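You operate a simulated robot arm through the tools that you are given. There is no shell and no other tool. Be economical: measure what you need, move in short steps, check, and stop when the job is done.

You run a simulated two-armed robot. Do the job below in one go: nothing can be reset, and whatever is moved stays where it is left.

TASK
Change the fuel filter for a new one with the same code and prime it.
Fine: engine drip tray in and fuel valve closed first; stand the old one in the oily waste bin. Prime with valve and fuel vent screw open till no foam shows; end vent closed, valve open. The engine stays isolated; spill nothing. Where these are worked on the way, their far stop is far enough and under half their travel is too little: fuel vent screw.

The check looks at the end state, three seconds after you hand in, the way a careful person would. Anything else that was tipped, shoved, dropped, spilled or broken makes it a failure.

THE ROBOT
Two 7-joint arms with two-finger parallel grippers on one trunk, on a base that drives. Base frame: it is fixed to the floor where the robot stands at the start and does not move with it; the origin is under the middle of the robot, x ahead of it, y to its left, z up. Units: m, degrees, N and s.
The left shoulder is at the start at [0.05, 0.161, 1.073], the right one opposite. With the tool pointing down near the work surface each hand reaches from about 0.1 to 0.62 m from the robot's upright axis, wherever it stands, measured 20 degrees to its own side. Places, roughly: belt tension knob [1.1, 0.5, 1]; black belt door knob [1, 0.5, 1.1]; coolant cap [1.1, 0.3, 1.7]; coolant fill valve [1.2, 0.8, 0.5]; coolant pump plunger [1, 0.6, 0.7]; cooler drain tap [0.8, 0.2, 0.9]; engine drip tray [0.6, -0.1, 0.5]; engine fuel valve [0.7, -0.3, 0.7]; engine heater switch [0.6, -0.3, 0.6]; engine stop lever [0.7, -0.3, 1]; fuel filter [-1.25, -0.75, 1]; fuel primer button [0.7, -0.2, 0.8]; fuel sight glass [0.7, -0.3, 0.8]; fuel vent screw [0.7, -0.3, 0.9]; inside of the oily waste bin [-0.7, 0.7, 0.4]; left air cleaner clip [0.7, -0.4, 1.2]. Payload 3.43 kg a hand.
Tool frame (each hand has its own): the origin (TCP) lies between the finger pads and is the grasp point; the fingertips stand 0.03 m ahead of it; z points along the fingers, y is the line along which they close. The gripper opens to 0.094 m. The fingers are 0.028 m wide and 0.01 m thick; the gripper's body (0.05 by 0.096 m) begins 0.055 m behind the TCP.
Orientation is that of the tool frame in the base frame, as [roll, pitch, yaw] about the fixed x, y, z axes, in that order (R = Rz(yaw) Ry(pitch) Rx(roll)). With the fingers straight down and closing along the base's y, the tool's x points along the base's -x, its y along +y and its z along -z.

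THE INTERFACE
- The arms move only by the tool arm_command. It takes "left_series", "right_series" or both (then of equal length, played together; a hand with none holds still); each is a list of rows, each a list of 7 numbers: the shift along the base's x, y, z in mm, then the turn, a rotation vector about the base's x, y, z in degrees, then the finger opening in mm, from 0 to 94. In form: [[tx, ty, tz, wx, wy, wz, claw], ...]. A call has 1 to 8 rows; each row shifts and turns the commanded pose from where the row before left it. Each row takes 0.2 s and may step no farther than 0.05 m and 8.6 degrees from the row before; otherwise, or with a gripper value out of range, the whole call is refused. A pose out of reach is approached as far as the arm can. The call stops where the force on the tool passes 40 N (or 10 N more than at its start, if that is more) or the arm is blocked; 0.2 s more then pass. Each finger travels about 0.045 m/s and halts on what it meets, pressing with about 28 N; the grip force reading is that of the motor and also rises with nothing between the fingers. The clock runs only during rows and for 0.2 s after the last one: add rows that do not move to give the fingers time. It gives the time, the measured TCP pose, the force on the tool (base axes), the opening and the grip force at its end, in the units of the frame above (readings bear some noise), with the torque about the TCP (base axes, N m) and any sound that the robot's microphone picked up.
- Cameras (640 x 400 px; columns grow to the right, rows downward): "scene" is now at [0.1205, -0.0308, 1.1989]; the picture's right is [-0.37, -0.93, 0.00], its down [-0.53, 0.21, -0.82] and it looks along [0.76, -0.30, -0.57] (base axes); focal length 214 px, centre (320, 200). "left" rides on the left gripper at [0.076, -0.014, -0.102] in its tool frame; the picture's right is [0.18, 0.98, 0.00], its down [-0.75, 0.14, -0.64] and it looks along [-0.63, 0.12, 0.77] (tool axes); focal length 243 px, centre (320, 200). "right" rides on the right gripper at [0.076, 0.014, -0.103] in its tool frame; the picture's right is [-0.18, 0.98, 0.00], its down [-0.75, -0.14, -0.64] and it looks along [-0.63, -0.12, 0.77] (tool axes); focal length 243 px, centre (320, 200). There is no depth. A picture from a camera that has moved, and an enlarged one, comes with that camera's place and axes in the base frame and with its lens.
- snapshot(camera): a new picture of that camera. It takes no simulated time.
- move_column(by): slides the trunk up (or, below 0, down) by that many m; the arms and the scene camera ride with it, the base frame stays. It gives what a move gives, with no picture.
- steer(legs): drives the robot by 1 to 6 legs, each [ahead, left, turn to the left] in m, m and degrees, along the robot's own axes; the way and the turn of a leg run together, so that a leg with both is an arc; at most 1.5 m and 180 degrees a leg. The arms and the cameras ride along, it lands a little off, and it stops where it bumps. It gives what a move gives.
- head_to(pan, tilt): turns the head with the scene camera to pan (to the left, within 80 degrees either way) and tilt (down, from -29 to 69), counted from straight ahead of the robot. It gives what a move gives.
- zoom(camera, box): a new picture of the part [left, top, right, bottom] of that camera's present view, enlarged. It takes no simulated time.
- finish_job(): hands the job in; it is judged then, once.

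Work in short steps. Places have to be worked out from the pictures, the camera data and where the tool is seen: move nearer, look again, correct. Check each grasp and each placing, and mend what went wrong. You have 120 turns and 92 pictures in all, those below and enlarged ones among them. Open the grippers and draw the arms clear of the work before you hand the job in, unless the task says otherwise; then end with one line.

The tools are called by a JSON object that holds its "fn" and its "kwargs". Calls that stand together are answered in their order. arm_command: Moves the arms, as the interface text tells. Its arguments: {"type":"object","properties":{"left_series":{"type":"array"},"right_series":{"type":"array"}},"required":[]} The other tools are called the same way: move_column (by) slides the trunk up or down; steer (legs) drives the base; head_to (pan, tilt) turns the head that bears the scene camera; snapshot (camera) takes a picture; zoom (camera, box) takes an enlarged picture of a part of a camera's view; finish_job () hands the job in.

At the start:

```text
clock: 0.0
left_tool_pos: [0.4094, 0.0187, 1.0513]
left_orientation: [179.9, 0.0, -180.0]
left_wrist_force: [-0.3, -0.9, 0.4]
left_moment: [0.0, 0.01, -0.06]
left_finger_gap: 0.0939
left_grasp_force: 0.0
right_tool_pos: [0.3501, -0.3173, 1.093]
right_orientation: [-180.0, 0.0, 180.0]
right_wrist_force: [1.1, 0.2, -0.3]
right_moment: [0.01, -0.01, 0.0]
right_finger_gap: 0.094
right_grasp_force: 0.0
trunk travel left (down, up): [-0.1, 0.167]
robot x, y, heading: [-0.0014, 0.0, 0.1]
head pan, tilt: [-21.7, 34.9]
```

scene: 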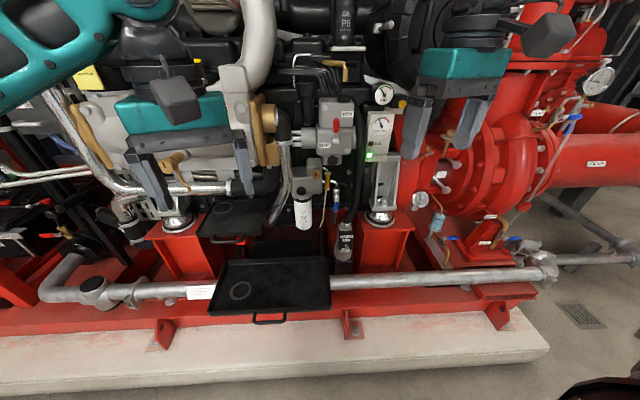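
right: 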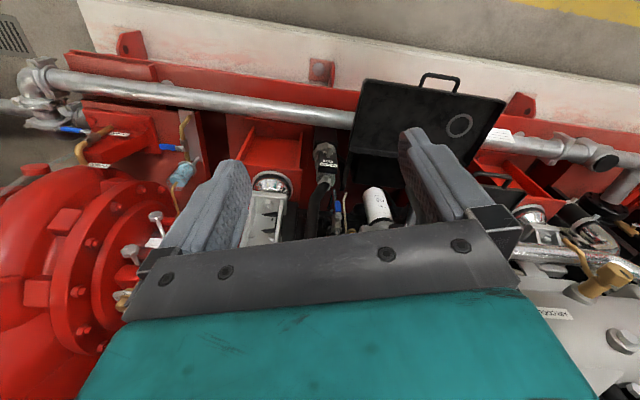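
left: 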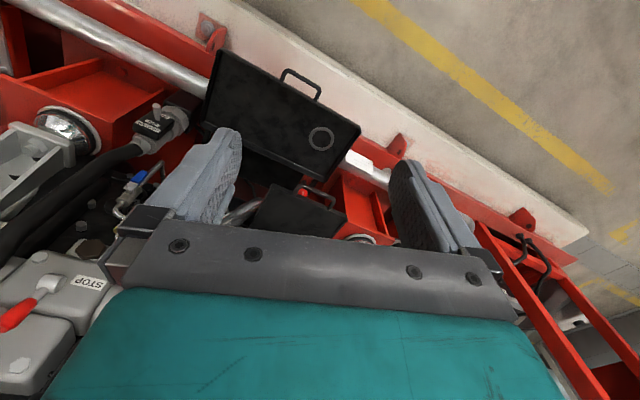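

I see the drip tray pulled out at the front, and the filter, valve and vent above it. I zoom in on the work area for details.

{"fn": "zoom", "kwargs": {"camera": "scene", "box": [260, 70, 420, 270]}}

{"fn": "zoom", "kwargs": {"camera": "scene", "box": [180, 180, 380, 330]}}

```text
2.00 times, centred on (340, 170) of scene
camera zoom: at [0.1205, -0.0308, 1.1989], right [-0.37, -0.93, 0.0], down [-0.53, 0.21, -0.82], along [0.76, -0.3, -0.57], focal length 429 px, centre (280, 260)
```

zoom: 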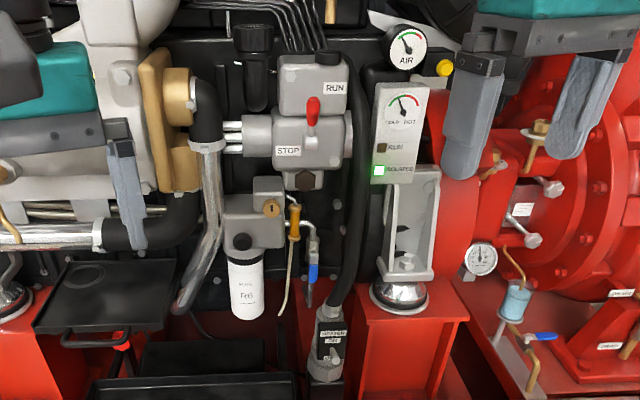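

```text
2.67 times, centred on (280, 255) of scene
camera zoom: at [0.1205, -0.0308, 1.1989], right [-0.37, -0.93, 0.0], down [-0.53, 0.21, -0.82], along [0.76, -0.3, -0.57], focal length 572 px, centre (427, 53)
```

zoom: 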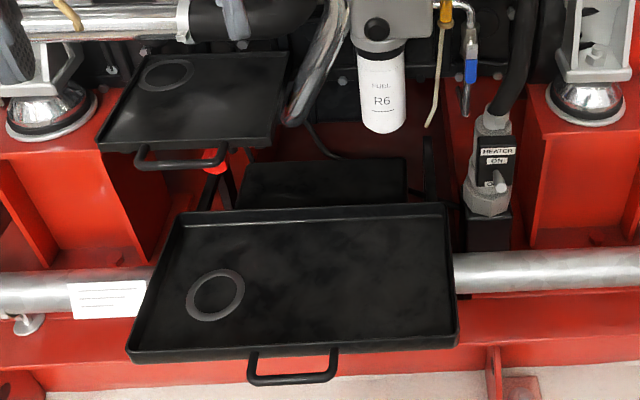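

I need finer details of the filter head, valve and tray, so I zoom tighter.

{"fn": "zoom", "kwargs": {"camera": "scene", "box": [285, 150, 365, 235]}}

{"fn": "head_to", "kwargs": {"pan": -25, "tilt": 45}}

```text
4.71 times, centred on (325, 192) of scene
camera zoom: at [0.1205, -0.0308, 1.1989], right [-0.37, -0.93, 0.0], down [-0.53, 0.21, -0.82], along [0.76, -0.3, -0.57], focal length 1009 px, centre (296, 235)
```

zoom: 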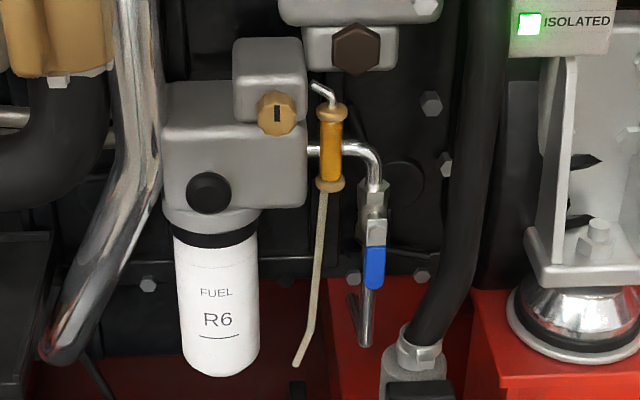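

```text
clock: 0.7
left_tool_pos: [0.4098, 0.0176, 1.0519]
left_orientation: [180.0, 0.0, -180.0]
left_wrist_force: [0.8, -0.8, -0.3]
left_moment: [0.0, -0.02, -0.02]
left_finger_gap: 0.0941
left_grasp_force: 0.1
right_tool_pos: [0.35, -0.3167, 1.0952]
right_orientation: [-180.0, 0.1, 180.0]
right_wrist_force: [0.0, 0.1, -0.2]
right_moment: [-0.02, -0.02, -0.01]
right_finger_gap: 0.0938
right_grasp_force: 0.0
trunk travel left (down, up): [-0.1, 0.167]
robot x, y, heading: [0.0022, -0.0018, 0.0]
head pan, tilt: [-25.0, 45.0]
```

The installed filter is FUEL R6; vent screw brass, primer black, valve blue (lever along the pipe: open). I look at the tray from the new head pose.

{"fn": "snapshot", "kwargs": {"camera": "scene"}}

{"fn": "zoom", "kwargs": {"camera": "left", "box": [100, 30, 420, 250]}}

```text
85 pictures are left
camera scene: at [0.1123, -0.0326, 1.184], right [-0.42, -0.91, 0.0], down [-0.64, 0.3, -0.71], along [0.64, -0.3, -0.71], focal length 214 px, centre (320, 200)
```

scene: 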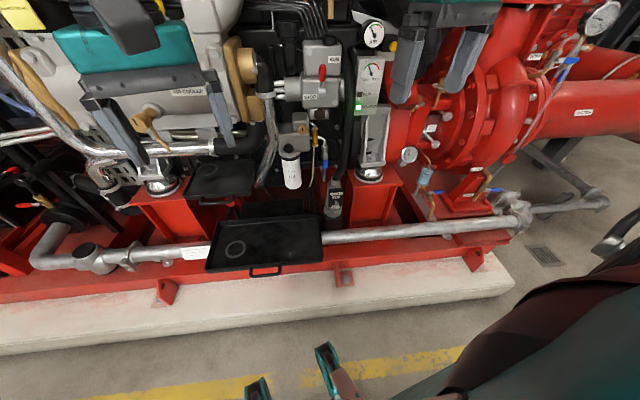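

```text
1.82 times, centred on (260, 140) of left
camera zoom: at [0.3331, 0.006, 1.1563], right [-0.18, 0.98, 0.0], down [0.75, 0.14, 0.64], along [0.63, 0.12, -0.77], focal length 441 px, centre (429, 309)
```

zoom: 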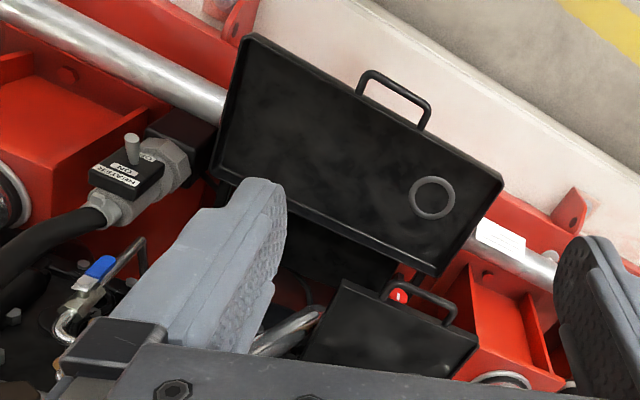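

The engine face is turned about 18° to the right of my heading (tray edge direction (0.31, 0.95)); tray handle is around (0.514, -0.005, 0.47), filter bottom around (0.754, -0.213, 0.60). I turn to face it and look down to check the base clearance.

{"fn": "steer", "kwargs": {"legs": [[0, 0, -18]]}}

{"fn": "head_to", "kwargs": {"pan": 5, "tilt": 55}}

{"fn": "snapshot", "kwargs": {"camera": "scene"}}

```text
clock: 2.1
left_tool_pos: [0.3956, -0.1098, 1.053]
left_orientation: [180.0, 0.0, 161.8]
left_wrist_force: [0.8, 0.2, -0.2]
left_moment: [-0.03, 0.04, -0.01]
left_finger_gap: 0.0938
left_grasp_force: 0.0
right_tool_pos: [0.2327, -0.4113, 1.0944]
right_orientation: [179.9, 0.0, 161.9]
right_wrist_force: [0.2, -1.1, 0.1]
right_moment: [0.0, 0.0, -0.03]
right_finger_gap: 0.094
right_grasp_force: 0.0
trunk travel left (down, up): [-0.1, 0.167]
robot x, y, heading: [-0.0022, 0.0008, -18.1]
head pan, tilt: [-25.0, 45.0]
```

```text
clock: 3.1
left_tool_pos: [0.3946, -0.1109, 1.052]
left_orientation: [180.0, -0.1, 161.8]
left_wrist_force: [0.2, -0.5, 0.2]
left_moment: [0.02, 0.0, 0.03]
left_finger_gap: 0.0942
left_grasp_force: 0.0
right_tool_pos: [0.2334, -0.4118, 1.0942]
right_orientation: [179.9, 0.2, 161.8]
right_wrist_force: [0.0, 0.6, -0.4]
right_moment: [0.0, 0.0, 0.02]
right_finger_gap: 0.094
right_grasp_force: 0.0
trunk travel left (down, up): [-0.1, 0.167]
robot x, y, heading: [0.0016, -0.0014, -18.4]
head pan, tilt: [5.0, 55.0]
```

```text
83 pictures are left
camera scene: at [0.1068, -0.0272, 1.1706], right [-0.23, -0.97, 0.0], down [-0.8, 0.19, -0.57], along [0.56, -0.13, -0.82], focal length 214 px, centre (320, 200)
```

scene: 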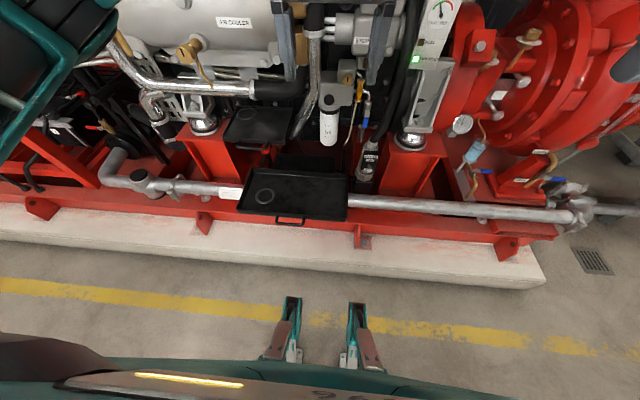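

The base prongs sit around 0.31 m ahead and the plinth foot near 0.5 m, so I drive 0.13 m nearer and then bring the left hand to the tray.

{"fn": "steer", "kwargs": {"legs": [[0.13, 0, 0]]}}

{"fn": "move_column", "kwargs": {"by": -0.09}}

{"fn": "head_to", "kwargs": {"pan": 0, "tilt": 40}}

{"fn": "snapshot", "kwargs": {"camera": "scene"}}

```text
clock: 4.4
left_tool_pos: [0.5191, -0.1526, 1.0535]
left_orientation: [-179.9, 0.0, 161.9]
left_wrist_force: [0.2, -0.5, 0.1]
left_moment: [0.01, 0.02, -0.01]
left_finger_gap: 0.0941
left_grasp_force: 0.0
right_tool_pos: [0.3585, -0.4516, 1.0934]
right_orientation: [-179.9, 0.0, 161.9]
right_wrist_force: [0.3, -0.4, 0.1]
right_moment: [0.0, 0.03, 0.02]
right_finger_gap: 0.0942
right_grasp_force: 0.2
trunk travel left (down, up): [-0.1, 0.167]
robot x, y, heading: [0.1222, -0.0393, -18.2]
head pan, tilt: [5.0, 55.0]
```

```text
clock: 5.6
left_tool_pos: [0.5202, -0.1519, 0.9626]
left_orientation: [-180.0, 0.0, 161.8]
left_wrist_force: [0.7, 0.0, -1.3]
left_moment: [0.0, -0.02, -0.02]
left_finger_gap: 0.0939
left_grasp_force: 0.1
right_tool_pos: [0.358, -0.452, 1.0048]
right_orientation: [-179.9, 0.1, 161.8]
right_wrist_force: [-1.1, 0.3, -0.2]
right_moment: [0.01, -0.01, 0.0]
right_finger_gap: 0.0942
right_grasp_force: 0.1
trunk travel left (down, up): [-0.01, 0.257]
robot x, y, heading: [0.1248, -0.0393, -18.4]
head pan, tilt: [5.0, 55.0]
```

```text
clock: 6.4
left_tool_pos: [0.519, -0.1509, 0.9619]
left_orientation: [-180.0, 0.1, 161.8]
left_wrist_force: [-0.9, 0.0, -0.3]
left_moment: [0.0, 0.02, -0.01]
left_finger_gap: 0.094
left_grasp_force: 0.0
right_tool_pos: [0.3594, -0.4519, 1.0035]
right_orientation: [-180.0, 0.1, 161.8]
right_wrist_force: [-0.5, -0.2, -0.8]
right_moment: [-0.01, 0.0, 0.02]
right_finger_gap: 0.0943
right_grasp_force: 0.0
trunk travel left (down, up): [-0.01, 0.257]
robot x, y, heading: [0.1269, -0.0429, -18.2]
head pan, tilt: [0.0, 40.0]
```

```text
82 pictures are left
camera scene: at [0.2418, -0.0782, 1.1012], right [-0.31, -0.95, 0.0], down [-0.61, 0.2, -0.77], along [0.73, -0.24, -0.64], focal length 214 px, centre (320, 200)
```

scene: 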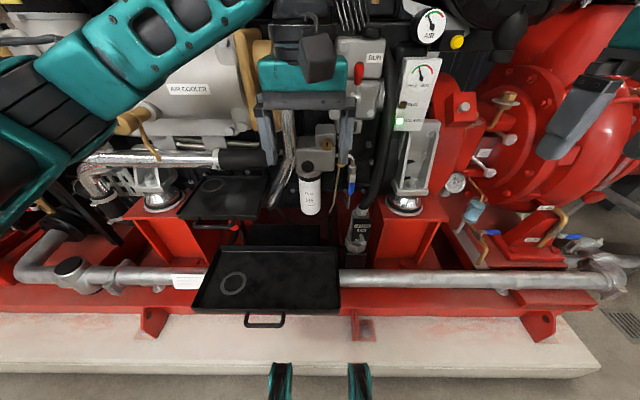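

The robot is well placed; tray handle confirmed near (0.513, -0.007, 0.47). I bring the left hand, fingers closed, in front of the handle from above.

{"fn": "arm_command", "kwargs": {"left_series": [[-22.6, 35.5, 0, -2.3, -7.1, 0, 0], [-22.6, 35.5, 0, -2.3, -7.1, 0, 0], [-22.6, 35.5, 0, 0, 0, 0, 0], [-22.6, 35.5, 0, 0, 0, 0, 0], [0, 0, -49, 0, 0, 0, 0], [0, 0, -49, 0, 0, 0, 0], [0, 0, -49, 0, 0, 0, 0], [0, 0, -49, 0, 0, 0, 0]]}}

{"fn": "arm_command", "kwargs": {"left_series": [[0, 0, -49, 0, 0, 0, 0], [0, 0, -49, 0, 0, 0, 0], [0, 0, -49, 0, 0, 0, 0], [0, 0, -49, 0, 0, 0, 0], [0, 0, -44, 0, 0, 0, 0], [0, 0, 0, 0, 0, 0, 0]]}}

{"fn": "snapshot", "kwargs": {"camera": "left"}}

{"fn": "snapshot", "kwargs": {"camera": "scene"}}

```text
clock: 8.2
left_tool_pos: [0.4392, -0.022, 0.7725]
left_orientation: [179.9, 14.9, 161.7]
left_wrist_force: [0.6, -0.5, 0.2]
left_moment: [0.01, 0.01, 0.0]
left_finger_gap: 0.0
left_grasp_force: 28.0
left hand out of reach, approached as far as the arm can: row 6, 7
right_tool_pos: [0.3582, -0.4516, 1.0042]
right_orientation: [179.9, 0.1, 161.7]
right_wrist_force: [-0.6, 0.5, -0.8]
right_moment: [0.02, -0.04, -0.01]
right_finger_gap: 0.094
right_grasp_force: 0.0
trunk travel left (down, up): [-0.01, 0.257]
robot x, y, heading: [0.1244, -0.0429, -18.2]
head pan, tilt: [0.0, 40.0]
```

```text
clock: 9.6
left_tool_pos: [0.4398, -0.0208, 0.5287]
left_orientation: [180.0, 14.9, 161.8]
left_wrist_force: [0.5, 0.0, 0.4]
left_moment: [0.02, -0.01, 0.01]
left_finger_gap: 0.0
left_grasp_force: 27.5
right_tool_pos: [0.3585, -0.4527, 1.0042]
right_orientation: [180.0, 0.1, 161.9]
right_wrist_force: [0.6, -0.7, -1.1]
right_moment: [0.04, 0.01, 0.03]
right_finger_gap: 0.0942
right_grasp_force: 0.1
trunk travel left (down, up): [-0.01, 0.257]
robot x, y, heading: [0.1255, -0.0409, -18.2]
head pan, tilt: [0.0, 40.0]
```

```text
81 pictures are left
camera left: at [0.3401, -0.0014, 0.611], right [0.14, 0.99, -0.05], down [0.58, -0.04, 0.81], along [0.8, -0.14, -0.58], focal length 243 px, centre (320, 200)
```

left: 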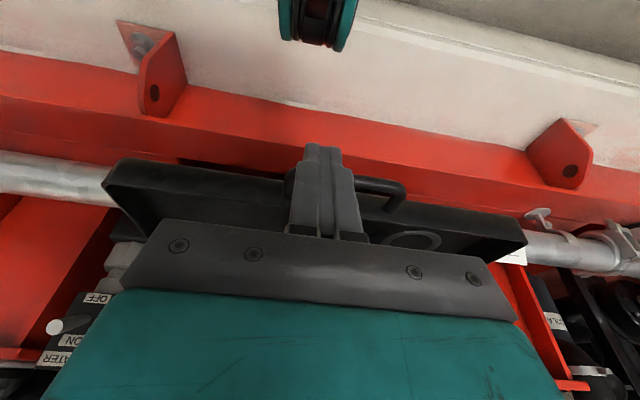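

```text
80 pictures are left
camera scene: at [0.2418, -0.0782, 1.1012], right [-0.31, -0.95, 0.0], down [-0.61, 0.2, -0.77], along [0.73, -0.24, -0.64], focal length 214 px, centre (320, 200)
```

scene: 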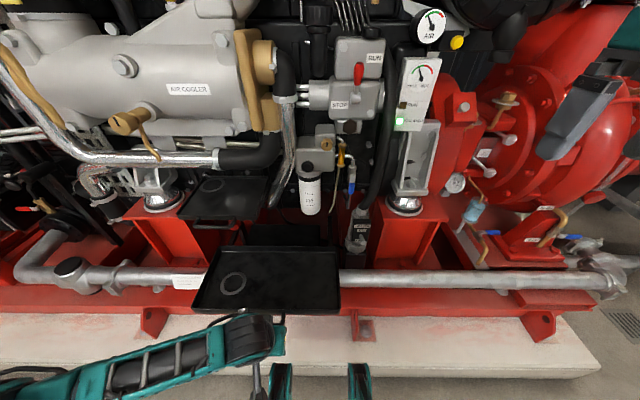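

Fingers hang in front of the handle bar (TCP 0.529). I lower 40 mm and then push inward along the slide direction.

{"fn": "arm_command", "kwargs": {"left_series": [[0, 0, -40, 0, 0, 0, 0], [0, 0, 0, 0, 0, 0, 0], [24, -8, 0, 0, 0, 0, 0], [24, -8, 0, 0, 0, 0, 0], [24, -8, 0, 0, 0, 0, 0], [24, -8, 0, 0, 0, 0, 0], [24, -8, 0, 0, 0, 0, 0]]}}

{"fn": "snapshot", "kwargs": {"camera": "scene"}}

```text
clock: 10.0
left_tool_pos: [0.4398, -0.0227, 0.5102]
left_orientation: [179.9, 15.0, 161.7]
left_wrist_force: [-7.6, 7.1, 20.6]
left_moment: [0.23, 0.34, -0.06]
left_finger_gap: 0.0
left_grasp_force: 27.7
right_tool_pos: [0.3591, -0.4528, 1.004]
right_orientation: [-180.0, 0.0, 161.8]
right_wrist_force: [0.6, 0.2, 0.6]
right_moment: [-0.01, -0.01, 0.0]
right_finger_gap: 0.0937
right_grasp_force: 0.1
trunk travel left (down, up): [-0.01, 0.257]
robot x, y, heading: [0.1217, -0.041, -18.1]
head pan, tilt: [0.0, 40.0]
stopped in row 1 (left hand): the force on the tool passed its limit at 137 N (the readings are from after the stop); the commanded pose is now the measured one
```

```text
79 pictures are left
camera scene: at [0.2417, -0.0783, 1.1016], right [-0.31, -0.95, 0.0], down [-0.61, 0.2, -0.77], along [0.73, -0.24, -0.64], focal length 214 px, centre (320, 200)
```

scene: 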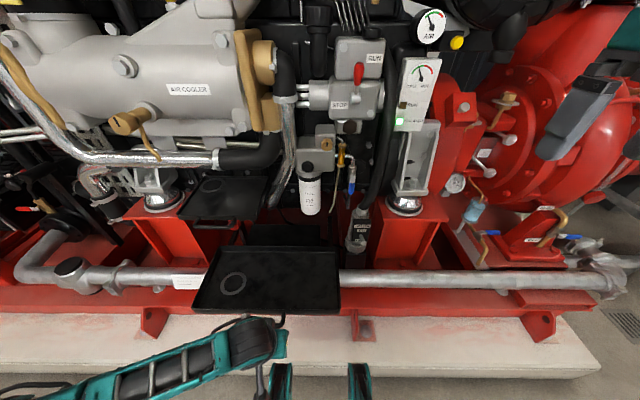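

Something was touched on the way down, likely the bar itself. I look through the left camera closely.

{"fn": "snapshot", "kwargs": {"camera": "left"}}

{"fn": "zoom", "kwargs": {"camera": "scene", "box": [190, 270, 350, 370]}}

```text
78 pictures are left
camera left: at [0.3405, -0.0027, 0.5914], right [0.14, 0.99, -0.05], down [0.58, -0.04, 0.82], along [0.8, -0.14, -0.58], focal length 243 px, centre (320, 200)
```

left: 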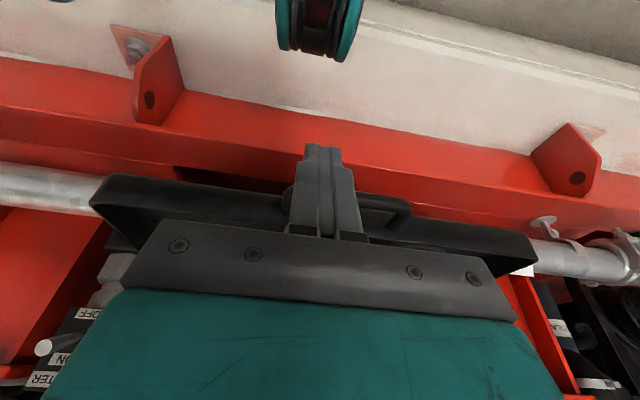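

```text
4.00 times, centred on (270, 320) of scene
camera zoom: at [0.2417, -0.0783, 1.1016], right [-0.31, -0.95, 0.0], down [-0.61, 0.2, -0.77], along [0.73, -0.24, -0.64], focal length 858 px, centre (520, -280)
```

zoom: 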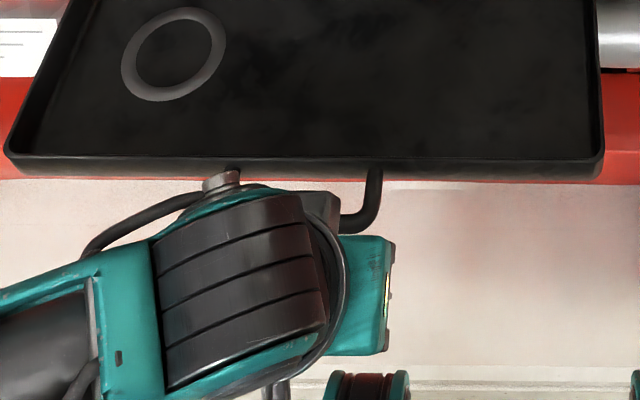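

The force seems at the fingertip though the bar looks farther in. I raise slightly, back off 25 mm along −n, and lower gently again.

{"fn": "arm_command", "kwargs": {"left_series": [[0, 0, 10, 0, 0, 0, 0], [-24, 8, 0, 0, 0, 0, 0], [0, 0, -10, 0, 0, 0, 0], [0, 0, -10, 0, 0, 0, 0], [0, 0, -10, 0, 0, 0, 0], [0, 0, 0, 0, 0, 0, 0]]}}

```text
clock: 10.9
left_tool_pos: [0.4169, -0.0144, 0.51]
left_orientation: [179.8, 15.1, 161.7]
left_wrist_force: [-5.2, 7.8, 17.5]
left_moment: [0.26, 0.27, -0.02]
left_finger_gap: 0.0003
left_grasp_force: 27.6
right_tool_pos: [0.3592, -0.4506, 1.0036]
right_orientation: [179.9, 0.0, 161.8]
right_wrist_force: [-0.4, -0.2, -0.4]
right_moment: [-0.04, -0.01, 0.02]
right_finger_gap: 0.0942
right_grasp_force: 0.1
trunk travel left (down, up): [-0.01, 0.257]
robot x, y, heading: [0.1252, -0.04, -18.2]
head pan, tilt: [0.0, 40.0]
stopped in row 4 (left hand): the force on the tool passed its limit at 56 N (the readings are from after the stop); the commanded pose is now the measured one
```

Blocked again at the same height with different n, so it may be arm or base geometry. I lift a bit and look down at the arm.

{"fn": "arm_command", "kwargs": {"left_series": [[0, 0, 15, 0, 0, 0, 0], [0, 0, 0, 0, 0, 0, 0]]}}

{"fn": "head_to", "kwargs": {"pan": 15, "tilt": 68}}

{"fn": "snapshot", "kwargs": {"camera": "scene"}}

```text
clock: 11.5
left_tool_pos: [0.4177, -0.0141, 0.5243]
left_orientation: [179.7, 15.2, 161.8]
left_wrist_force: [-1.0, 0.6, -0.1]
left_moment: [-0.01, 0.0, 0.01]
left_finger_gap: 0.0
left_grasp_force: 27.9
right_tool_pos: [0.358, -0.453, 1.0029]
right_orientation: [-180.0, 0.0, 161.8]
right_wrist_force: [0.3, 0.1, 0.2]
right_moment: [-0.04, 0.02, 0.0]
right_finger_gap: 0.0938
right_grasp_force: 0.1
trunk travel left (down, up): [-0.01, 0.257]
robot x, y, heading: [0.1258, -0.0394, -18.2]
head pan, tilt: [0.0, 40.0]
```

```text
clock: 12.4
left_tool_pos: [0.4169, -0.0158, 0.5244]
left_orientation: [179.8, 15.2, 161.7]
left_wrist_force: [0.5, -0.2, -0.7]
left_moment: [0.03, -0.01, 0.03]
left_finger_gap: 0.0
left_grasp_force: 27.9
right_tool_pos: [0.3596, -0.4516, 1.0029]
right_orientation: [-180.0, 0.0, 161.7]
right_wrist_force: [1.1, -1.1, 0.8]
right_moment: [0.02, 0.01, -0.06]
right_finger_gap: 0.094
right_grasp_force: 0.1
trunk travel left (down, up): [-0.01, 0.257]
robot x, y, heading: [0.1245, -0.039, -18.3]
head pan, tilt: [15.0, 68.0]
```

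```text
76 pictures are left
camera scene: at [0.2182, -0.0549, 1.0659], right [-0.06, -1.0, 0.0], down [-0.93, 0.05, -0.38], along [0.37, -0.02, -0.93], focal length 214 px, centre (320, 200)
```

scene: 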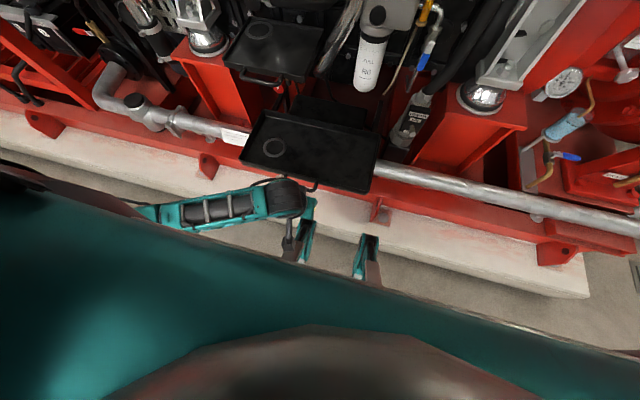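

The contact analysis puts it at the fingertip's lower rear corner on a flat surface at z≈0.477: one of the base's own prongs in front. I shift 60 mm to the left along the handle, clear of the prong, and lower there.

{"fn": "arm_command", "kwargs": {"left_series": [[9.5, 28.5, 0, 0, 0, 0, 0], [28, 24, 0, 0, 0, 0, 0], [9, -3, 0, 0, 0, 0, 0], [0, 0, -10, 0, 0, 0, 0], [0, 0, -10, 0, 0, 0, 0], [0, 0, -10, 0, 0, 0, 0], [0, 0, -10, 0, 0, 0, 0], [0, 0, 0, 0, 0, 0, 0]]}}

{"fn": "snapshot", "kwargs": {"camera": "left"}}

```text
clock: 14.2
left_tool_pos: [0.4641, 0.0343, 0.4831]
left_orientation: [179.7, 15.1, 161.8]
left_wrist_force: [0.5, 0.2, -0.2]
left_moment: [0.0, 0.02, -0.01]
left_finger_gap: 0.0003
left_grasp_force: 28.2
right_tool_pos: [0.3591, -0.452, 1.003]
right_orientation: [-179.9, -0.1, 161.8]
right_wrist_force: [0.0, 0.1, -0.8]
right_moment: [0.01, -0.02, -0.03]
right_finger_gap: 0.0942
right_grasp_force: 0.1
trunk travel left (down, up): [-0.01, 0.257]
robot x, y, heading: [0.1226, -0.0386, -17.9]
head pan, tilt: [15.0, 68.0]
```

```text
75 pictures are left
camera left: at [0.3642, 0.0542, 0.5637], right [0.14, 0.99, -0.04], down [0.57, -0.04, 0.82], along [0.81, -0.14, -0.57], focal length 243 px, centre (320, 200)
```

left: 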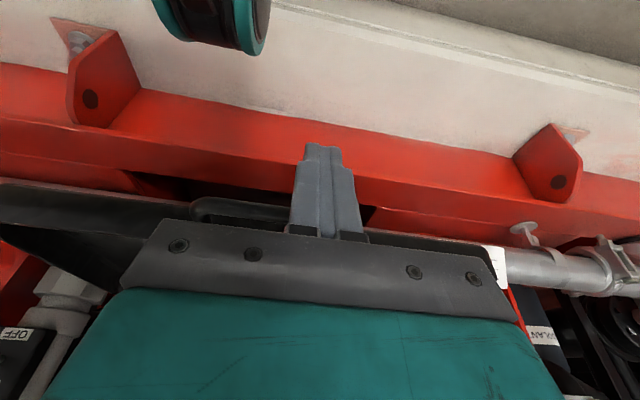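

Clear now. I push inward along n in 25 mm steps.

{"fn": "arm_command", "kwargs": {"left_series": [[23.8, -7.8, 0, 0, 0, 0, 0], [23.8, -7.8, 0, 0, 0, 0, 0], [23.8, -7.8, 0, 0, 0, 0, 0], [23.8, -7.8, 0, 0, 0, 0, 0], [23.8, -7.8, 0, 0, 0, 0, 0]]}}

{"fn": "snapshot", "kwargs": {"camera": "left"}}

{"fn": "snapshot", "kwargs": {"camera": "scene"}}

```text
clock: 15.4
left_tool_pos: [0.584, -0.0038, 0.4863]
left_orientation: [179.9, 15.4, 161.7]
left_wrist_force: [-0.7, 0.3, -0.8]
left_moment: [-0.01, 0.01, 0.01]
left_finger_gap: 0.0
left_grasp_force: 27.5
right_tool_pos: [0.3593, -0.4515, 1.0039]
right_orientation: [-179.9, -0.1, 161.8]
right_wrist_force: [0.0, -0.7, 0.8]
right_moment: [0.01, 0.03, 0.01]
right_finger_gap: 0.094
right_grasp_force: 0.1
trunk travel left (down, up): [-0.01, 0.257]
robot x, y, heading: [0.1255, -0.0397, -18.3]
head pan, tilt: [15.0, 68.0]
```

```text
74 pictures are left
camera left: at [0.4838, 0.0157, 0.5666], right [0.14, 0.99, -0.04], down [0.57, -0.04, 0.82], along [0.81, -0.14, -0.57], focal length 243 px, centre (320, 200)
```

left: 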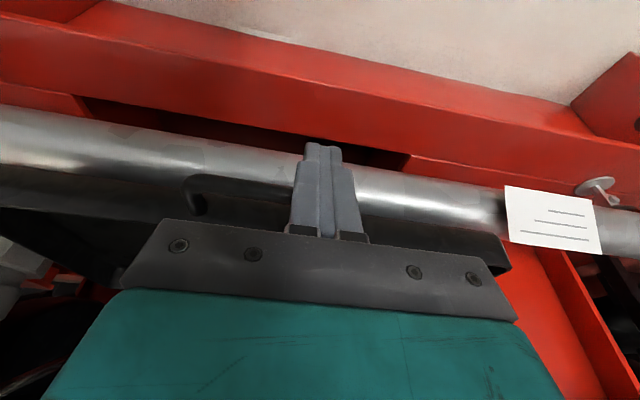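

```text
73 pictures are left
camera scene: at [0.2182, -0.0549, 1.0659], right [-0.06, -1.0, 0.0], down [-0.93, 0.05, -0.37], along [0.37, -0.02, -0.93], focal length 214 px, centre (320, 200)
```

scene: 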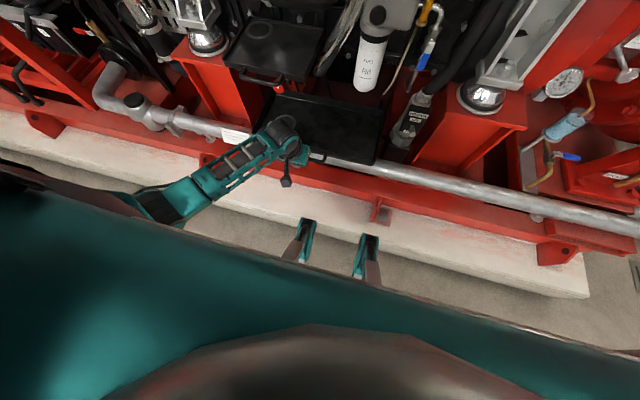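

The tray slides in easily. I continue in smaller steps until the stop is felt.

{"fn": "arm_command", "kwargs": {"left_series": [[19, -6.2, 0, 0, 0, 0, 0], [19, -6.2, 0, 0, 0, 0, 0], [14.3, -4.7, 0, 0, 0, 0, 0], [14.3, -4.7, 0, 0, 0, 0, 0], [9.5, -3.1, 0, 0, 0, 0, 0], [9.5, -3.1, 0, 0, 0, 0, 0]]}}

{"fn": "snapshot", "kwargs": {"camera": "scene"}}

```text
clock: 16.8
left_tool_pos: [0.6694, -0.0341, 0.4847]
left_orientation: [179.8, 15.1, 161.8]
left_wrist_force: [-2.2, -0.1, 0.2]
left_moment: [-0.01, 0.02, 0.01]
left_finger_gap: 0.0
left_grasp_force: 28.4
right_tool_pos: [0.3587, -0.4529, 1.0041]
right_orientation: [-180.0, 0.0, 161.8]
right_wrist_force: [0.6, -0.1, -0.1]
right_moment: [-0.02, 0.0, 0.0]
right_finger_gap: 0.0942
right_grasp_force: 0.0
trunk travel left (down, up): [-0.01, 0.257]
robot x, y, heading: [0.1217, -0.0425, -18.1]
head pan, tilt: [15.0, 68.0]
```

```text
72 pictures are left
camera scene: at [0.218, -0.0549, 1.0659], right [-0.06, -1.0, 0.0], down [-0.93, 0.05, -0.37], along [0.37, -0.02, -0.93], focal length 214 px, centre (320, 200)
```

scene: 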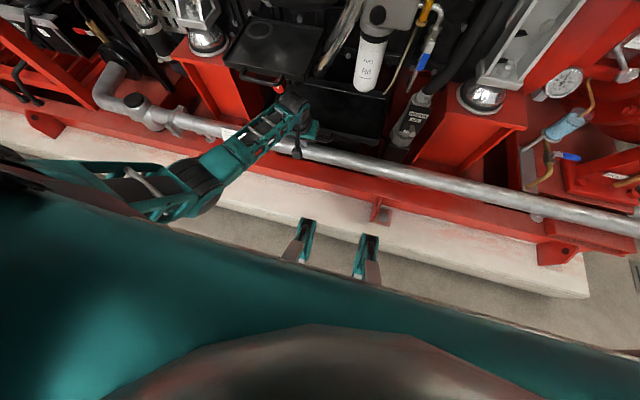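

The tray goes on; I check clearance of the hand with the left camera.

{"fn": "snapshot", "kwargs": {"camera": "left"}}

{"fn": "zoom", "kwargs": {"camera": "scene", "box": [220, 0, 420, 160]}}

```text
71 pictures are left
camera left: at [0.5686, -0.0135, 0.5649], right [0.14, 0.99, -0.04], down [0.57, -0.04, 0.82], along [0.81, -0.14, -0.57], focal length 243 px, centre (320, 200)
```

left: 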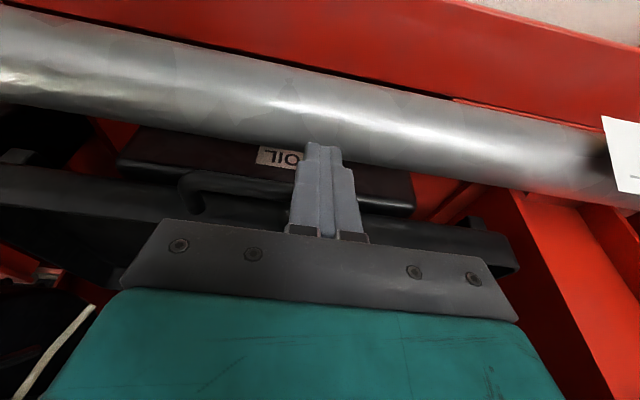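

```text
2.50 times, centred on (320, 80) of scene
camera zoom: at [0.218, -0.0549, 1.0659], right [-0.06, -1.0, 0.0], down [-0.93, 0.05, -0.37], along [0.37, -0.02, -0.93], focal length 536 px, centre (320, 500)
```

zoom: 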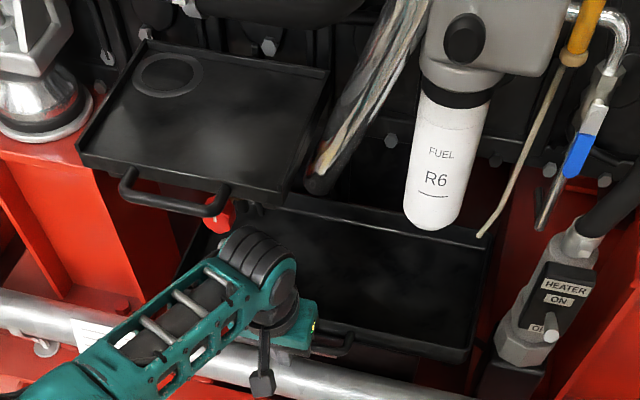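

The tray slides above the oil drawer; not yet at its stop. I shift along the handle to the right, tilt the hand back a little for clearance from the upper tray, and go on pushing.

{"fn": "arm_command", "kwargs": {"left_series": [[-9.5, 3.1, 0, 0, 0, 0, 0], [-7.3, -22.3, 0, -1.2, -4, 0, 0], [-7.3, -22.3, 0, -1.2, -4, 0, 0], [9.5, -3.1, 0, 0, 0, 0, 0], [14.3, -4.7, 0, 0, 0, 0, 0], [14.3, -4.7, 0, 0, 0, 0, 0], [9.5, -3.1, 0, 0, 0, 0, 0]]}}

{"fn": "zoom", "kwargs": {"camera": "scene", "box": [220, 0, 420, 160]}}

```text
clock: 18.0
left_tool_pos: [0.6568, -0.0771, 0.4757]
left_orientation: [179.4, 21.6, 161.7]
left_wrist_force: [-0.5, -0.4, 0.7]
left_moment: [0.01, -0.02, 0.0]
left_finger_gap: 0.0
left_grasp_force: 28.6
right_tool_pos: [0.3587, -0.4512, 1.0031]
right_orientation: [-179.9, 0.0, 161.8]
right_wrist_force: [-0.4, 0.7, -0.3]
right_moment: [-0.04, -0.01, 0.0]
right_finger_gap: 0.0941
right_grasp_force: 0.0
trunk travel left (down, up): [-0.01, 0.257]
robot x, y, heading: [0.1207, -0.0408, -18.2]
head pan, tilt: [15.0, 68.0]
stopped in row 6 (left hand): the force on the tool passed its limit at 82 N (the readings are from after the stop); the commanded pose is now the measured one
```

```text
2.50 times, centred on (320, 80) of scene
camera zoom: at [0.2178, -0.0547, 1.0657], right [-0.06, -1.0, 0.0], down [-0.93, 0.05, -0.37], along [0.37, -0.02, -0.93], focal length 536 px, centre (320, 500)
```

zoom: 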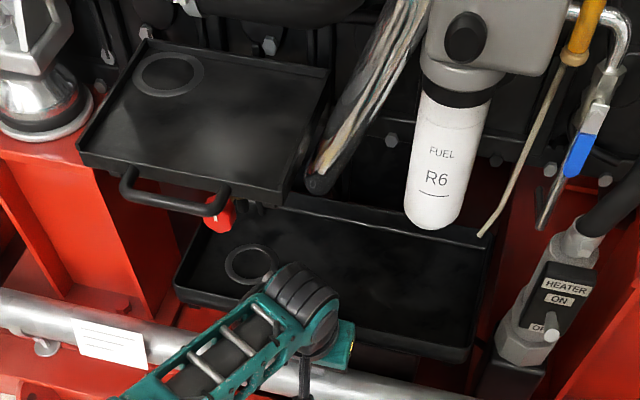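

It stopped at 82 N near n≈0.65, consistent with the tray's stop after about 0.19 m. I try one gentle push to confirm.

{"fn": "arm_command", "kwargs": {"left_series": [[0, 0, 8, 0, 0, 0, 0], [4.8, -1.6, 0, 0, 0, 0, 0], [4.8, -1.6, 0, 0, 0, 0, 0], [4.8, -1.6, 0, 0, 0, 0, 0], [4.8, -1.6, 0, 0, 0, 0, 0]]}}

{"fn": "snapshot", "kwargs": {"camera": "left"}}

```text
clock: 18.8
left_tool_pos: [0.6547, -0.0776, 0.4774]
left_orientation: [179.2, 20.2, 161.7]
left_wrist_force: [0.1, -0.6, -0.1]
left_moment: [0.01, -0.01, -0.05]
left_finger_gap: 0.0001
left_grasp_force: 27.8
right_tool_pos: [0.3585, -0.4508, 1.0033]
right_orientation: [-180.0, 0.0, 161.9]
right_wrist_force: [-0.1, -0.2, 0.1]
right_moment: [0.03, 0.01, 0.02]
right_finger_gap: 0.0941
right_grasp_force: 0.1
trunk travel left (down, up): [-0.01, 0.257]
robot x, y, heading: [0.1262, -0.044, -18.2]
head pan, tilt: [15.0, 68.0]
stopped in row 3 (left hand): the force on the tool passed its limit at 47 N (the readings are from after the stop); the commanded pose is now the measured one
```

```text
68 pictures are left
camera left: at [0.5489, -0.0565, 0.5487], right [0.14, 0.99, -0.05], down [0.5, -0.03, 0.86], along [0.85, -0.15, -0.5], focal length 243 px, centre (320, 200)
```

left: 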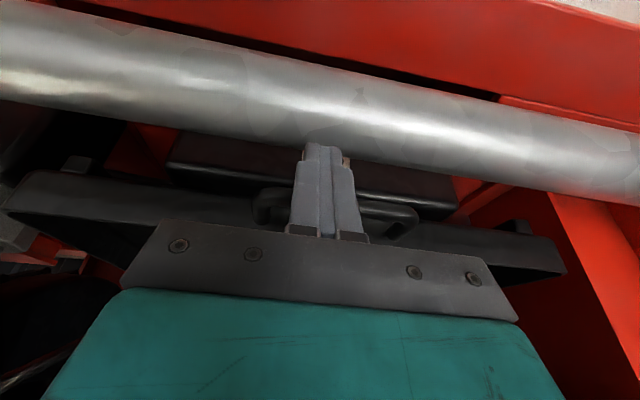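

Possibly the tips press on the oil drawer below rather than the bar. I back off, raise 12 mm and push again.

{"fn": "arm_command", "kwargs": {"left_series": [[-7, 2.3, 0, 0, 0, 0, 0], [0, 0, 12, 0, 0, 0, 0], [7, -2.3, 0, 0, 0, 0, 0], [4.8, -1.6, 0, 0, 0, 0, 0], [4.8, -1.6, 0, 0, 0, 0, 0], [4.8, -1.6, 0, 0, 0, 0, 0], [4.8, -1.6, 0, 0, 0, 0, 0], [4.8, -1.6, 0, 0, 0, 0, 0]]}}

{"fn": "zoom", "kwargs": {"camera": "left", "box": [160, 100, 480, 300]}}

```text
clock: 19.9
left_tool_pos: [0.6539, -0.0781, 0.483]
left_orientation: [179.1, 18.7, 161.8]
left_wrist_force: [0.4, 0.3, 0.5]
left_moment: [-0.02, 0.02, 0.01]
left_finger_gap: 0.0001
left_grasp_force: 28.6
right_tool_pos: [0.3583, -0.4502, 1.0035]
right_orientation: [180.0, -0.1, 161.9]
right_wrist_force: [1.2, 0.1, 0.8]
right_moment: [-0.04, 0.0, -0.01]
right_finger_gap: 0.0939
right_grasp_force: 0.1
trunk travel left (down, up): [-0.01, 0.257]
robot x, y, heading: [0.1235, -0.0419, -18.1]
head pan, tilt: [15.0, 68.0]
stopped in row 5 (left hand): the force on the tool passed its limit at 46 N (the readings are from after the stop); the commanded pose is now the measured one
```

```text
2.00 times, centred on (320, 200) of left
camera zoom: at [0.5491, -0.0575, 0.5566], right [0.14, 0.99, -0.04], down [0.52, -0.04, 0.85], along [0.84, -0.14, -0.52], focal length 485 px, centre (320, 200)
```

zoom: 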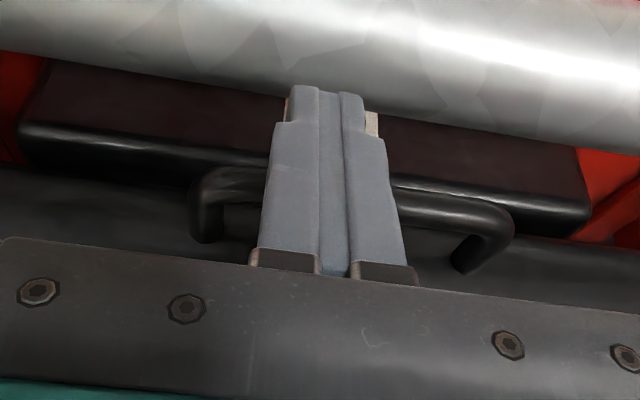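

The stop repeats at the same place and the bar has moved about 0.198 m, so the tray is in. I withdraw the left hand back and up.

{"fn": "arm_command", "kwargs": {"left_series": [[-38, 12.5, 0, 0, 0, 0, 0], [-38, 12.5, 5, 0, 0, 0, 0], [-19, 6, 40, 0, 0, 0, 0], [0, 0, 48, 0, 0, 0, 0], [0, 0, 48, 0, 0, 0, 0], [0, 0, 48, 0, 0, 0, 0], [0, 0, 48, 0, 0, 0, 0]]}}

{"fn": "move_column", "kwargs": {"by": 0.09}}

{"fn": "head_to", "kwargs": {"pan": -5, "tilt": 42}}

{"fn": "zoom", "kwargs": {"camera": "scene", "box": [240, 80, 440, 280]}}

```text
clock: 21.7
left_tool_pos: [0.5962, 0.0418, 0.7131]
left_orientation: [162.5, 19.2, 160.0]
left_wrist_force: [0.1, -0.3, 0.2]
left_moment: [0.0, 0.01, 0.0]
left_finger_gap: 0.0
left_grasp_force: 27.9
right_tool_pos: [0.3576, -0.4515, 1.0023]
right_orientation: [179.9, 0.1, 161.9]
right_wrist_force: [-0.4, -0.8, -0.3]
right_moment: [0.01, 0.02, 0.01]
right_finger_gap: 0.094
right_grasp_force: 0.0
trunk travel left (down, up): [-0.01, 0.257]
robot x, y, heading: [0.1261, -0.0405, -18.0]
head pan, tilt: [15.0, 68.0]
stopped in row 7 (left hand): the arm was blocked; the commanded pose is now the measured one
```

```text
clock: 22.9
left_tool_pos: [0.5953, 0.0407, 0.8021]
left_orientation: [162.5, 19.0, 160.2]
left_wrist_force: [0.0, -0.2, -0.3]
left_moment: [-0.02, 0.01, 0.01]
left_finger_gap: 0.0
left_grasp_force: 28.3
right_tool_pos: [0.3573, -0.4509, 1.0931]
right_orientation: [-179.9, 0.1, 161.9]
right_wrist_force: [0.2, 0.6, 0.7]
right_moment: [0.01, 0.0, -0.03]
right_finger_gap: 0.0935
right_grasp_force: 0.0
trunk travel left (down, up): [-0.1, 0.167]
robot x, y, heading: [0.1224, -0.042, -18.3]
head pan, tilt: [15.0, 68.0]
```

```text
clock: 23.9
left_tool_pos: [0.5958, 0.0412, 0.8021]
left_orientation: [162.6, 19.1, 160.2]
left_wrist_force: [0.4, 0.7, -0.5]
left_moment: [0.0, -0.04, 0.01]
left_finger_gap: 0.0
left_grasp_force: 27.9
right_tool_pos: [0.3575, -0.4518, 1.0936]
right_orientation: [180.0, 0.1, 161.9]
right_wrist_force: [-0.5, 0.3, 0.9]
right_moment: [0.0, 0.01, -0.02]
right_finger_gap: 0.0943
right_grasp_force: 0.0
trunk travel left (down, up): [-0.1, 0.167]
robot x, y, heading: [0.1265, -0.0415, -18.3]
head pan, tilt: [-5.0, 42.0]
```

```text
2.00 times, centred on (340, 180) of scene
camera zoom: at [0.2365, -0.0837, 1.1882], right [-0.39, -0.92, 0.0], down [-0.62, 0.26, -0.74], along [0.68, -0.29, -0.67], focal length 429 px, centre (280, 240)
```

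zoom: 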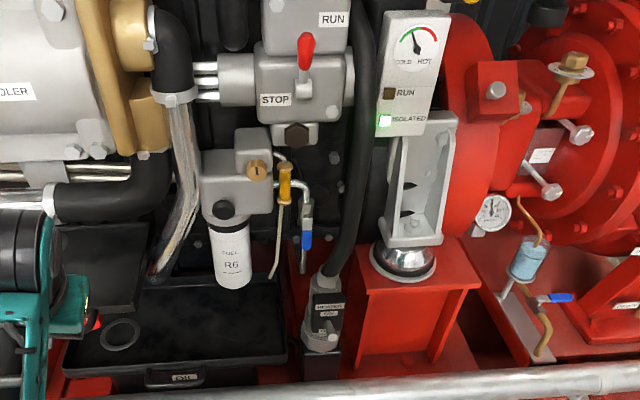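

The tray is under the filter and the drain tube. But the left arm ended skewed; I look at it before moving.

{"fn": "head_to", "kwargs": {"pan": 15, "tilt": 50}}

{"fn": "snapshot", "kwargs": {"camera": "scene"}}

{"fn": "snapshot", "kwargs": {"camera": "left"}}

```text
clock: 24.7
left_tool_pos: [0.5964, 0.0413, 0.8016]
left_orientation: [162.6, 19.1, 160.1]
left_wrist_force: [0.3, 0.3, -1.2]
left_moment: [-0.03, 0.01, 0.01]
left_finger_gap: 0.0
left_grasp_force: 28.3
right_tool_pos: [0.3576, -0.452, 1.0928]
right_orientation: [-180.0, 0.0, 161.8]
right_wrist_force: [-0.7, -0.4, -1.0]
right_moment: [0.0, 0.02, 0.0]
right_finger_gap: 0.0939
right_grasp_force: 0.0
trunk travel left (down, up): [-0.1, 0.167]
robot x, y, heading: [0.1212, -0.0414, -18.1]
head pan, tilt: [15.0, 50.0]
```

```text
65 pictures are left
camera scene: at [0.2365, -0.0552, 1.1771], right [-0.05, -1.0, 0.0], down [-0.76, 0.04, -0.64], along [0.64, -0.04, -0.77], focal length 214 px, centre (320, 200)
```

scene: 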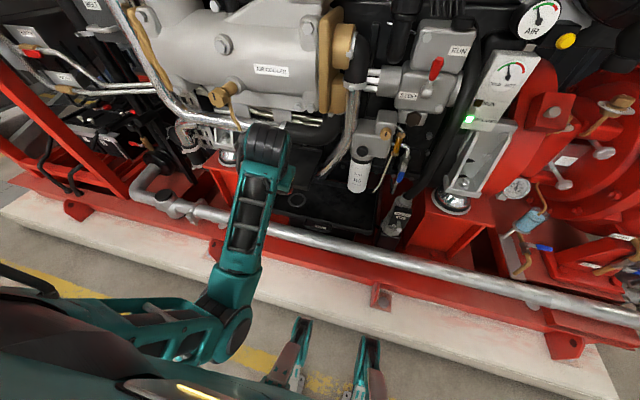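

```text
64 pictures are left
camera left: at [0.4842, 0.0372, 0.8669], right [0.07, 0.97, 0.22], down [0.45, -0.22, 0.86], along [0.89, 0.04, -0.45], focal length 243 px, centre (320, 200)
```

left: 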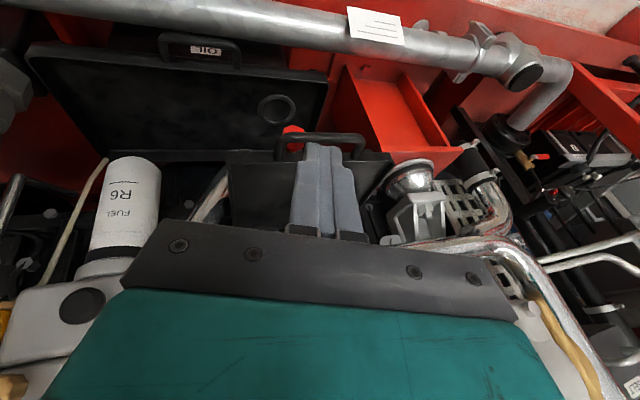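

The left hand is free in the air. I draw it back and level it, while bringing the right hand to point horizontally at the engine, in front of the blue valve lever (judged at (0.692, -0.324, 0.723)).

{"fn": "arm_command", "kwargs": {"left_series": [[-36, 12, 0, 0, 0, 0, 0], [-36, 12, 10, 0, 0, 0, 0], [-36, 12, 20, -2.6, 5.8, 0, 0], [-36, 12, 30, -2.6, 5.8, 0, 0], [0, 0, 40, -2.6, 5.8, 0, 0], [0, 0, 40, -2.6, 0, 0, 0], [0, 0, 40, 0, 0, 0, 0], [0, 0, 0, 0, 0, 0, 0]], "right_series": [[16.7, 16, -33.8, -2.56, -7.79, 0, 94], [16.7, 16, -33.8, -2.56, -7.79, 0, 94], [16.7, 16, -33.8, -2.56, -7.79, 0, 94], [16.7, 16, -33.8, -2.56, -7.79, 0, 94], [16.7, 16, -33.8, -2.56, -7.79, 0, 94], [16.7, 16, -33.8, -2.56, -7.79, 0, 94], [16.7, 16, -33.8, -2.56, -7.79, 0, 94], [0, 0, 0, 0, 0, 0, 94]]}}

{"fn": "arm_command", "kwargs": {"right_series": [[16.7, 16, -33.8, -2.56, -7.79, 0, 60], [16.7, 16, -33.8, -2.56, -7.79, 0, 60], [16.7, 16, -33.8, -2.56, -7.79, 0, 60], [16.7, 16, -33.8, -2.56, -7.79, 0, 60], [0, 0, 0, 0, 0, 0, 60]]}}

{"fn": "snapshot", "kwargs": {"camera": "right"}}

{"fn": "head_to", "kwargs": {"pan": -10, "tilt": 38}}

{"fn": "snapshot", "kwargs": {"camera": "scene"}}

```text
clock: 25.4
left_tool_pos: [0.5418, 0.1279, 0.8305]
left_orientation: [148.6, 18.6, 156.4]
left_wrist_force: [-0.2, 0.5, -0.3]
left_moment: [0.0, -0.02, 0.01]
left_finger_gap: 0.0
left_grasp_force: 28.1
left hand out of reach, approached as far as the arm can: row 3
right_tool_pos: [0.3949, -0.4172, 1.02]
right_orientation: [-179.9, 18.1, 161.9]
right_wrist_force: [-0.4, -0.7, -0.4]
right_moment: [0.01, 0.03, -0.01]
right_finger_gap: 0.0939
right_grasp_force: 0.1
trunk travel left (down, up): [-0.1, 0.167]
robot x, y, heading: [0.1271, -0.0385, -18.0]
head pan, tilt: [15.0, 50.0]
stopped in row 3 (left hand): the arm was blocked; the commanded pose is now the measured one
```

```text
clock: 26.6
left_tool_pos: [0.5414, 0.1282, 0.8302]
left_orientation: [148.7, 18.8, 156.4]
left_wrist_force: [-0.1, 0.9, -0.2]
left_moment: [-0.01, 0.01, -0.03]
left_finger_gap: 0.0
left_grasp_force: 27.9
right_tool_pos: [0.463, -0.3521, 0.8843]
right_orientation: [-179.9, 51.0, 161.9]
right_wrist_force: [0.2, -0.2, 0.4]
right_moment: [-0.03, 0.01, 0.01]
right_finger_gap: 0.06
right_grasp_force: 0.0
trunk travel left (down, up): [-0.1, 0.167]
robot x, y, heading: [0.1263, -0.0379, -18.2]
head pan, tilt: [15.0, 50.0]
```

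```text
63 pictures are left
camera right: at [0.3479, -0.2994, 0.8893], right [0.42, 0.9, 0.14], down [-0.07, -0.13, 0.99], along [0.91, -0.42, 0.01], focal length 243 px, centre (320, 200)
```

right: 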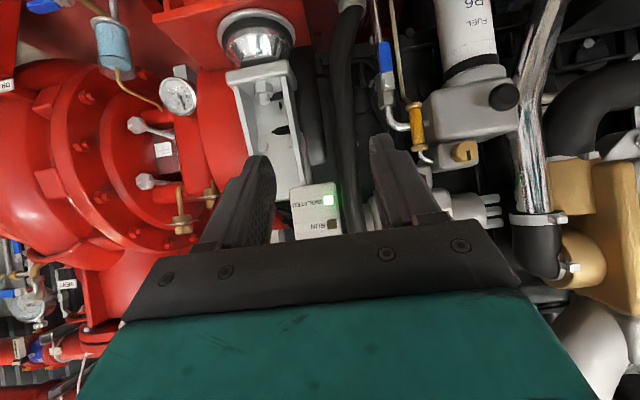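

```text
clock: 27.5
left_tool_pos: [0.5427, 0.128, 0.8313]
left_orientation: [148.7, 18.6, 156.4]
left_wrist_force: [0.5, 1.2, 0.1]
left_moment: [-0.03, 0.03, 0.01]
left_finger_gap: 0.0
left_grasp_force: 27.5
right_tool_pos: [0.463, -0.3523, 0.8832]
right_orientation: [-179.7, 50.8, 161.9]
right_wrist_force: [-0.6, 0.5, -0.2]
right_moment: [-0.03, -0.02, 0.02]
right_finger_gap: 0.0601
right_grasp_force: 0.1
trunk travel left (down, up): [-0.1, 0.167]
robot x, y, heading: [0.1211, -0.0411, -18.2]
head pan, tilt: [-10.0, 38.0]
```

```text
62 pictures are left
camera scene: at [0.2358, -0.0916, 1.1942], right [-0.47, -0.88, 0.0], down [-0.54, 0.29, -0.79], along [0.7, -0.37, -0.62], focal length 214 px, centre (320, 200)
```

scene: 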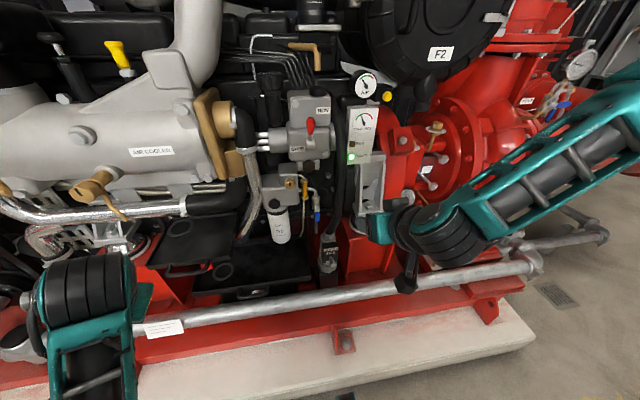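

The right hand is fine, partially tilted. The left arm is at some joint limit; I raise it in small steps to free it, away from the engine.

{"fn": "arm_command", "kwargs": {"left_series": [[0, 0, 25, 0, 0, 0, 0], [0, 0, 25, 0, 0, 0, 0], [0, 0, 25, 0, 0, 0, 0], [0, 0, 25, 0, 0, 0, 0], [0, 0, 25, 0, 0, 0, 0], [0, 0, 25, 0, 0, 0, 0], [0, 0, 25, 0, 0, 0, 0]]}}

{"fn": "arm_command", "kwargs": {"left_series": [[-20, 6, 0, -4, 3, 0, 0], [-20, 6, 0, -4, 3, 0, 0], [-20, 6, 0, -4, 3, 0, 0], [-20, 6, 0, -4, 3, 0, 0], [0, 0, 0, 0, 0, 0, 0]]}}

```text
clock: 28.1
left_tool_pos: [0.5552, 0.1695, 0.8961]
left_orientation: [138.1, 18.8, 155.1]
left_wrist_force: [-1.2, 0.9, 1.4]
left_moment: [-0.04, 0.05, -0.04]
left_finger_gap: 0.0
left_grasp_force: 28.2
right_tool_pos: [0.4635, -0.3526, 0.8841]
right_orientation: [-179.8, 51.0, 161.9]
right_wrist_force: [0.0, -0.1, -0.3]
right_moment: [-0.02, -0.01, -0.01]
right_finger_gap: 0.06
right_grasp_force: 0.0
trunk travel left (down, up): [-0.1, 0.167]
robot x, y, heading: [0.1227, -0.0404, -18.3]
head pan, tilt: [-10.0, 38.0]
stopped in row 3 (left hand): the arm was blocked; the commanded pose is now the measured one
```

```text
clock: 28.7
left_tool_pos: [0.5366, 0.2203, 0.9091]
left_orientation: [138.0, 13.8, 157.8]
left_wrist_force: [0.7, 0.0, 0.4]
left_moment: [0.04, -0.02, 0.02]
left_finger_gap: 0.0
left_grasp_force: 28.0
left hand out of reach, approached as far as the arm can: row 2, 3
right_tool_pos: [0.4617, -0.3531, 0.8841]
right_orientation: [-180.0, 50.9, 161.9]
right_wrist_force: [0.4, 0.2, 0.2]
right_moment: [0.01, 0.04, 0.02]
right_finger_gap: 0.06
right_grasp_force: 0.1
trunk travel left (down, up): [-0.1, 0.167]
robot x, y, heading: [0.1213, -0.039, -18.1]
head pan, tilt: [-10.0, 38.0]
stopped in row 3 (left hand): the arm was blocked; the commanded pose is now the measured one
```

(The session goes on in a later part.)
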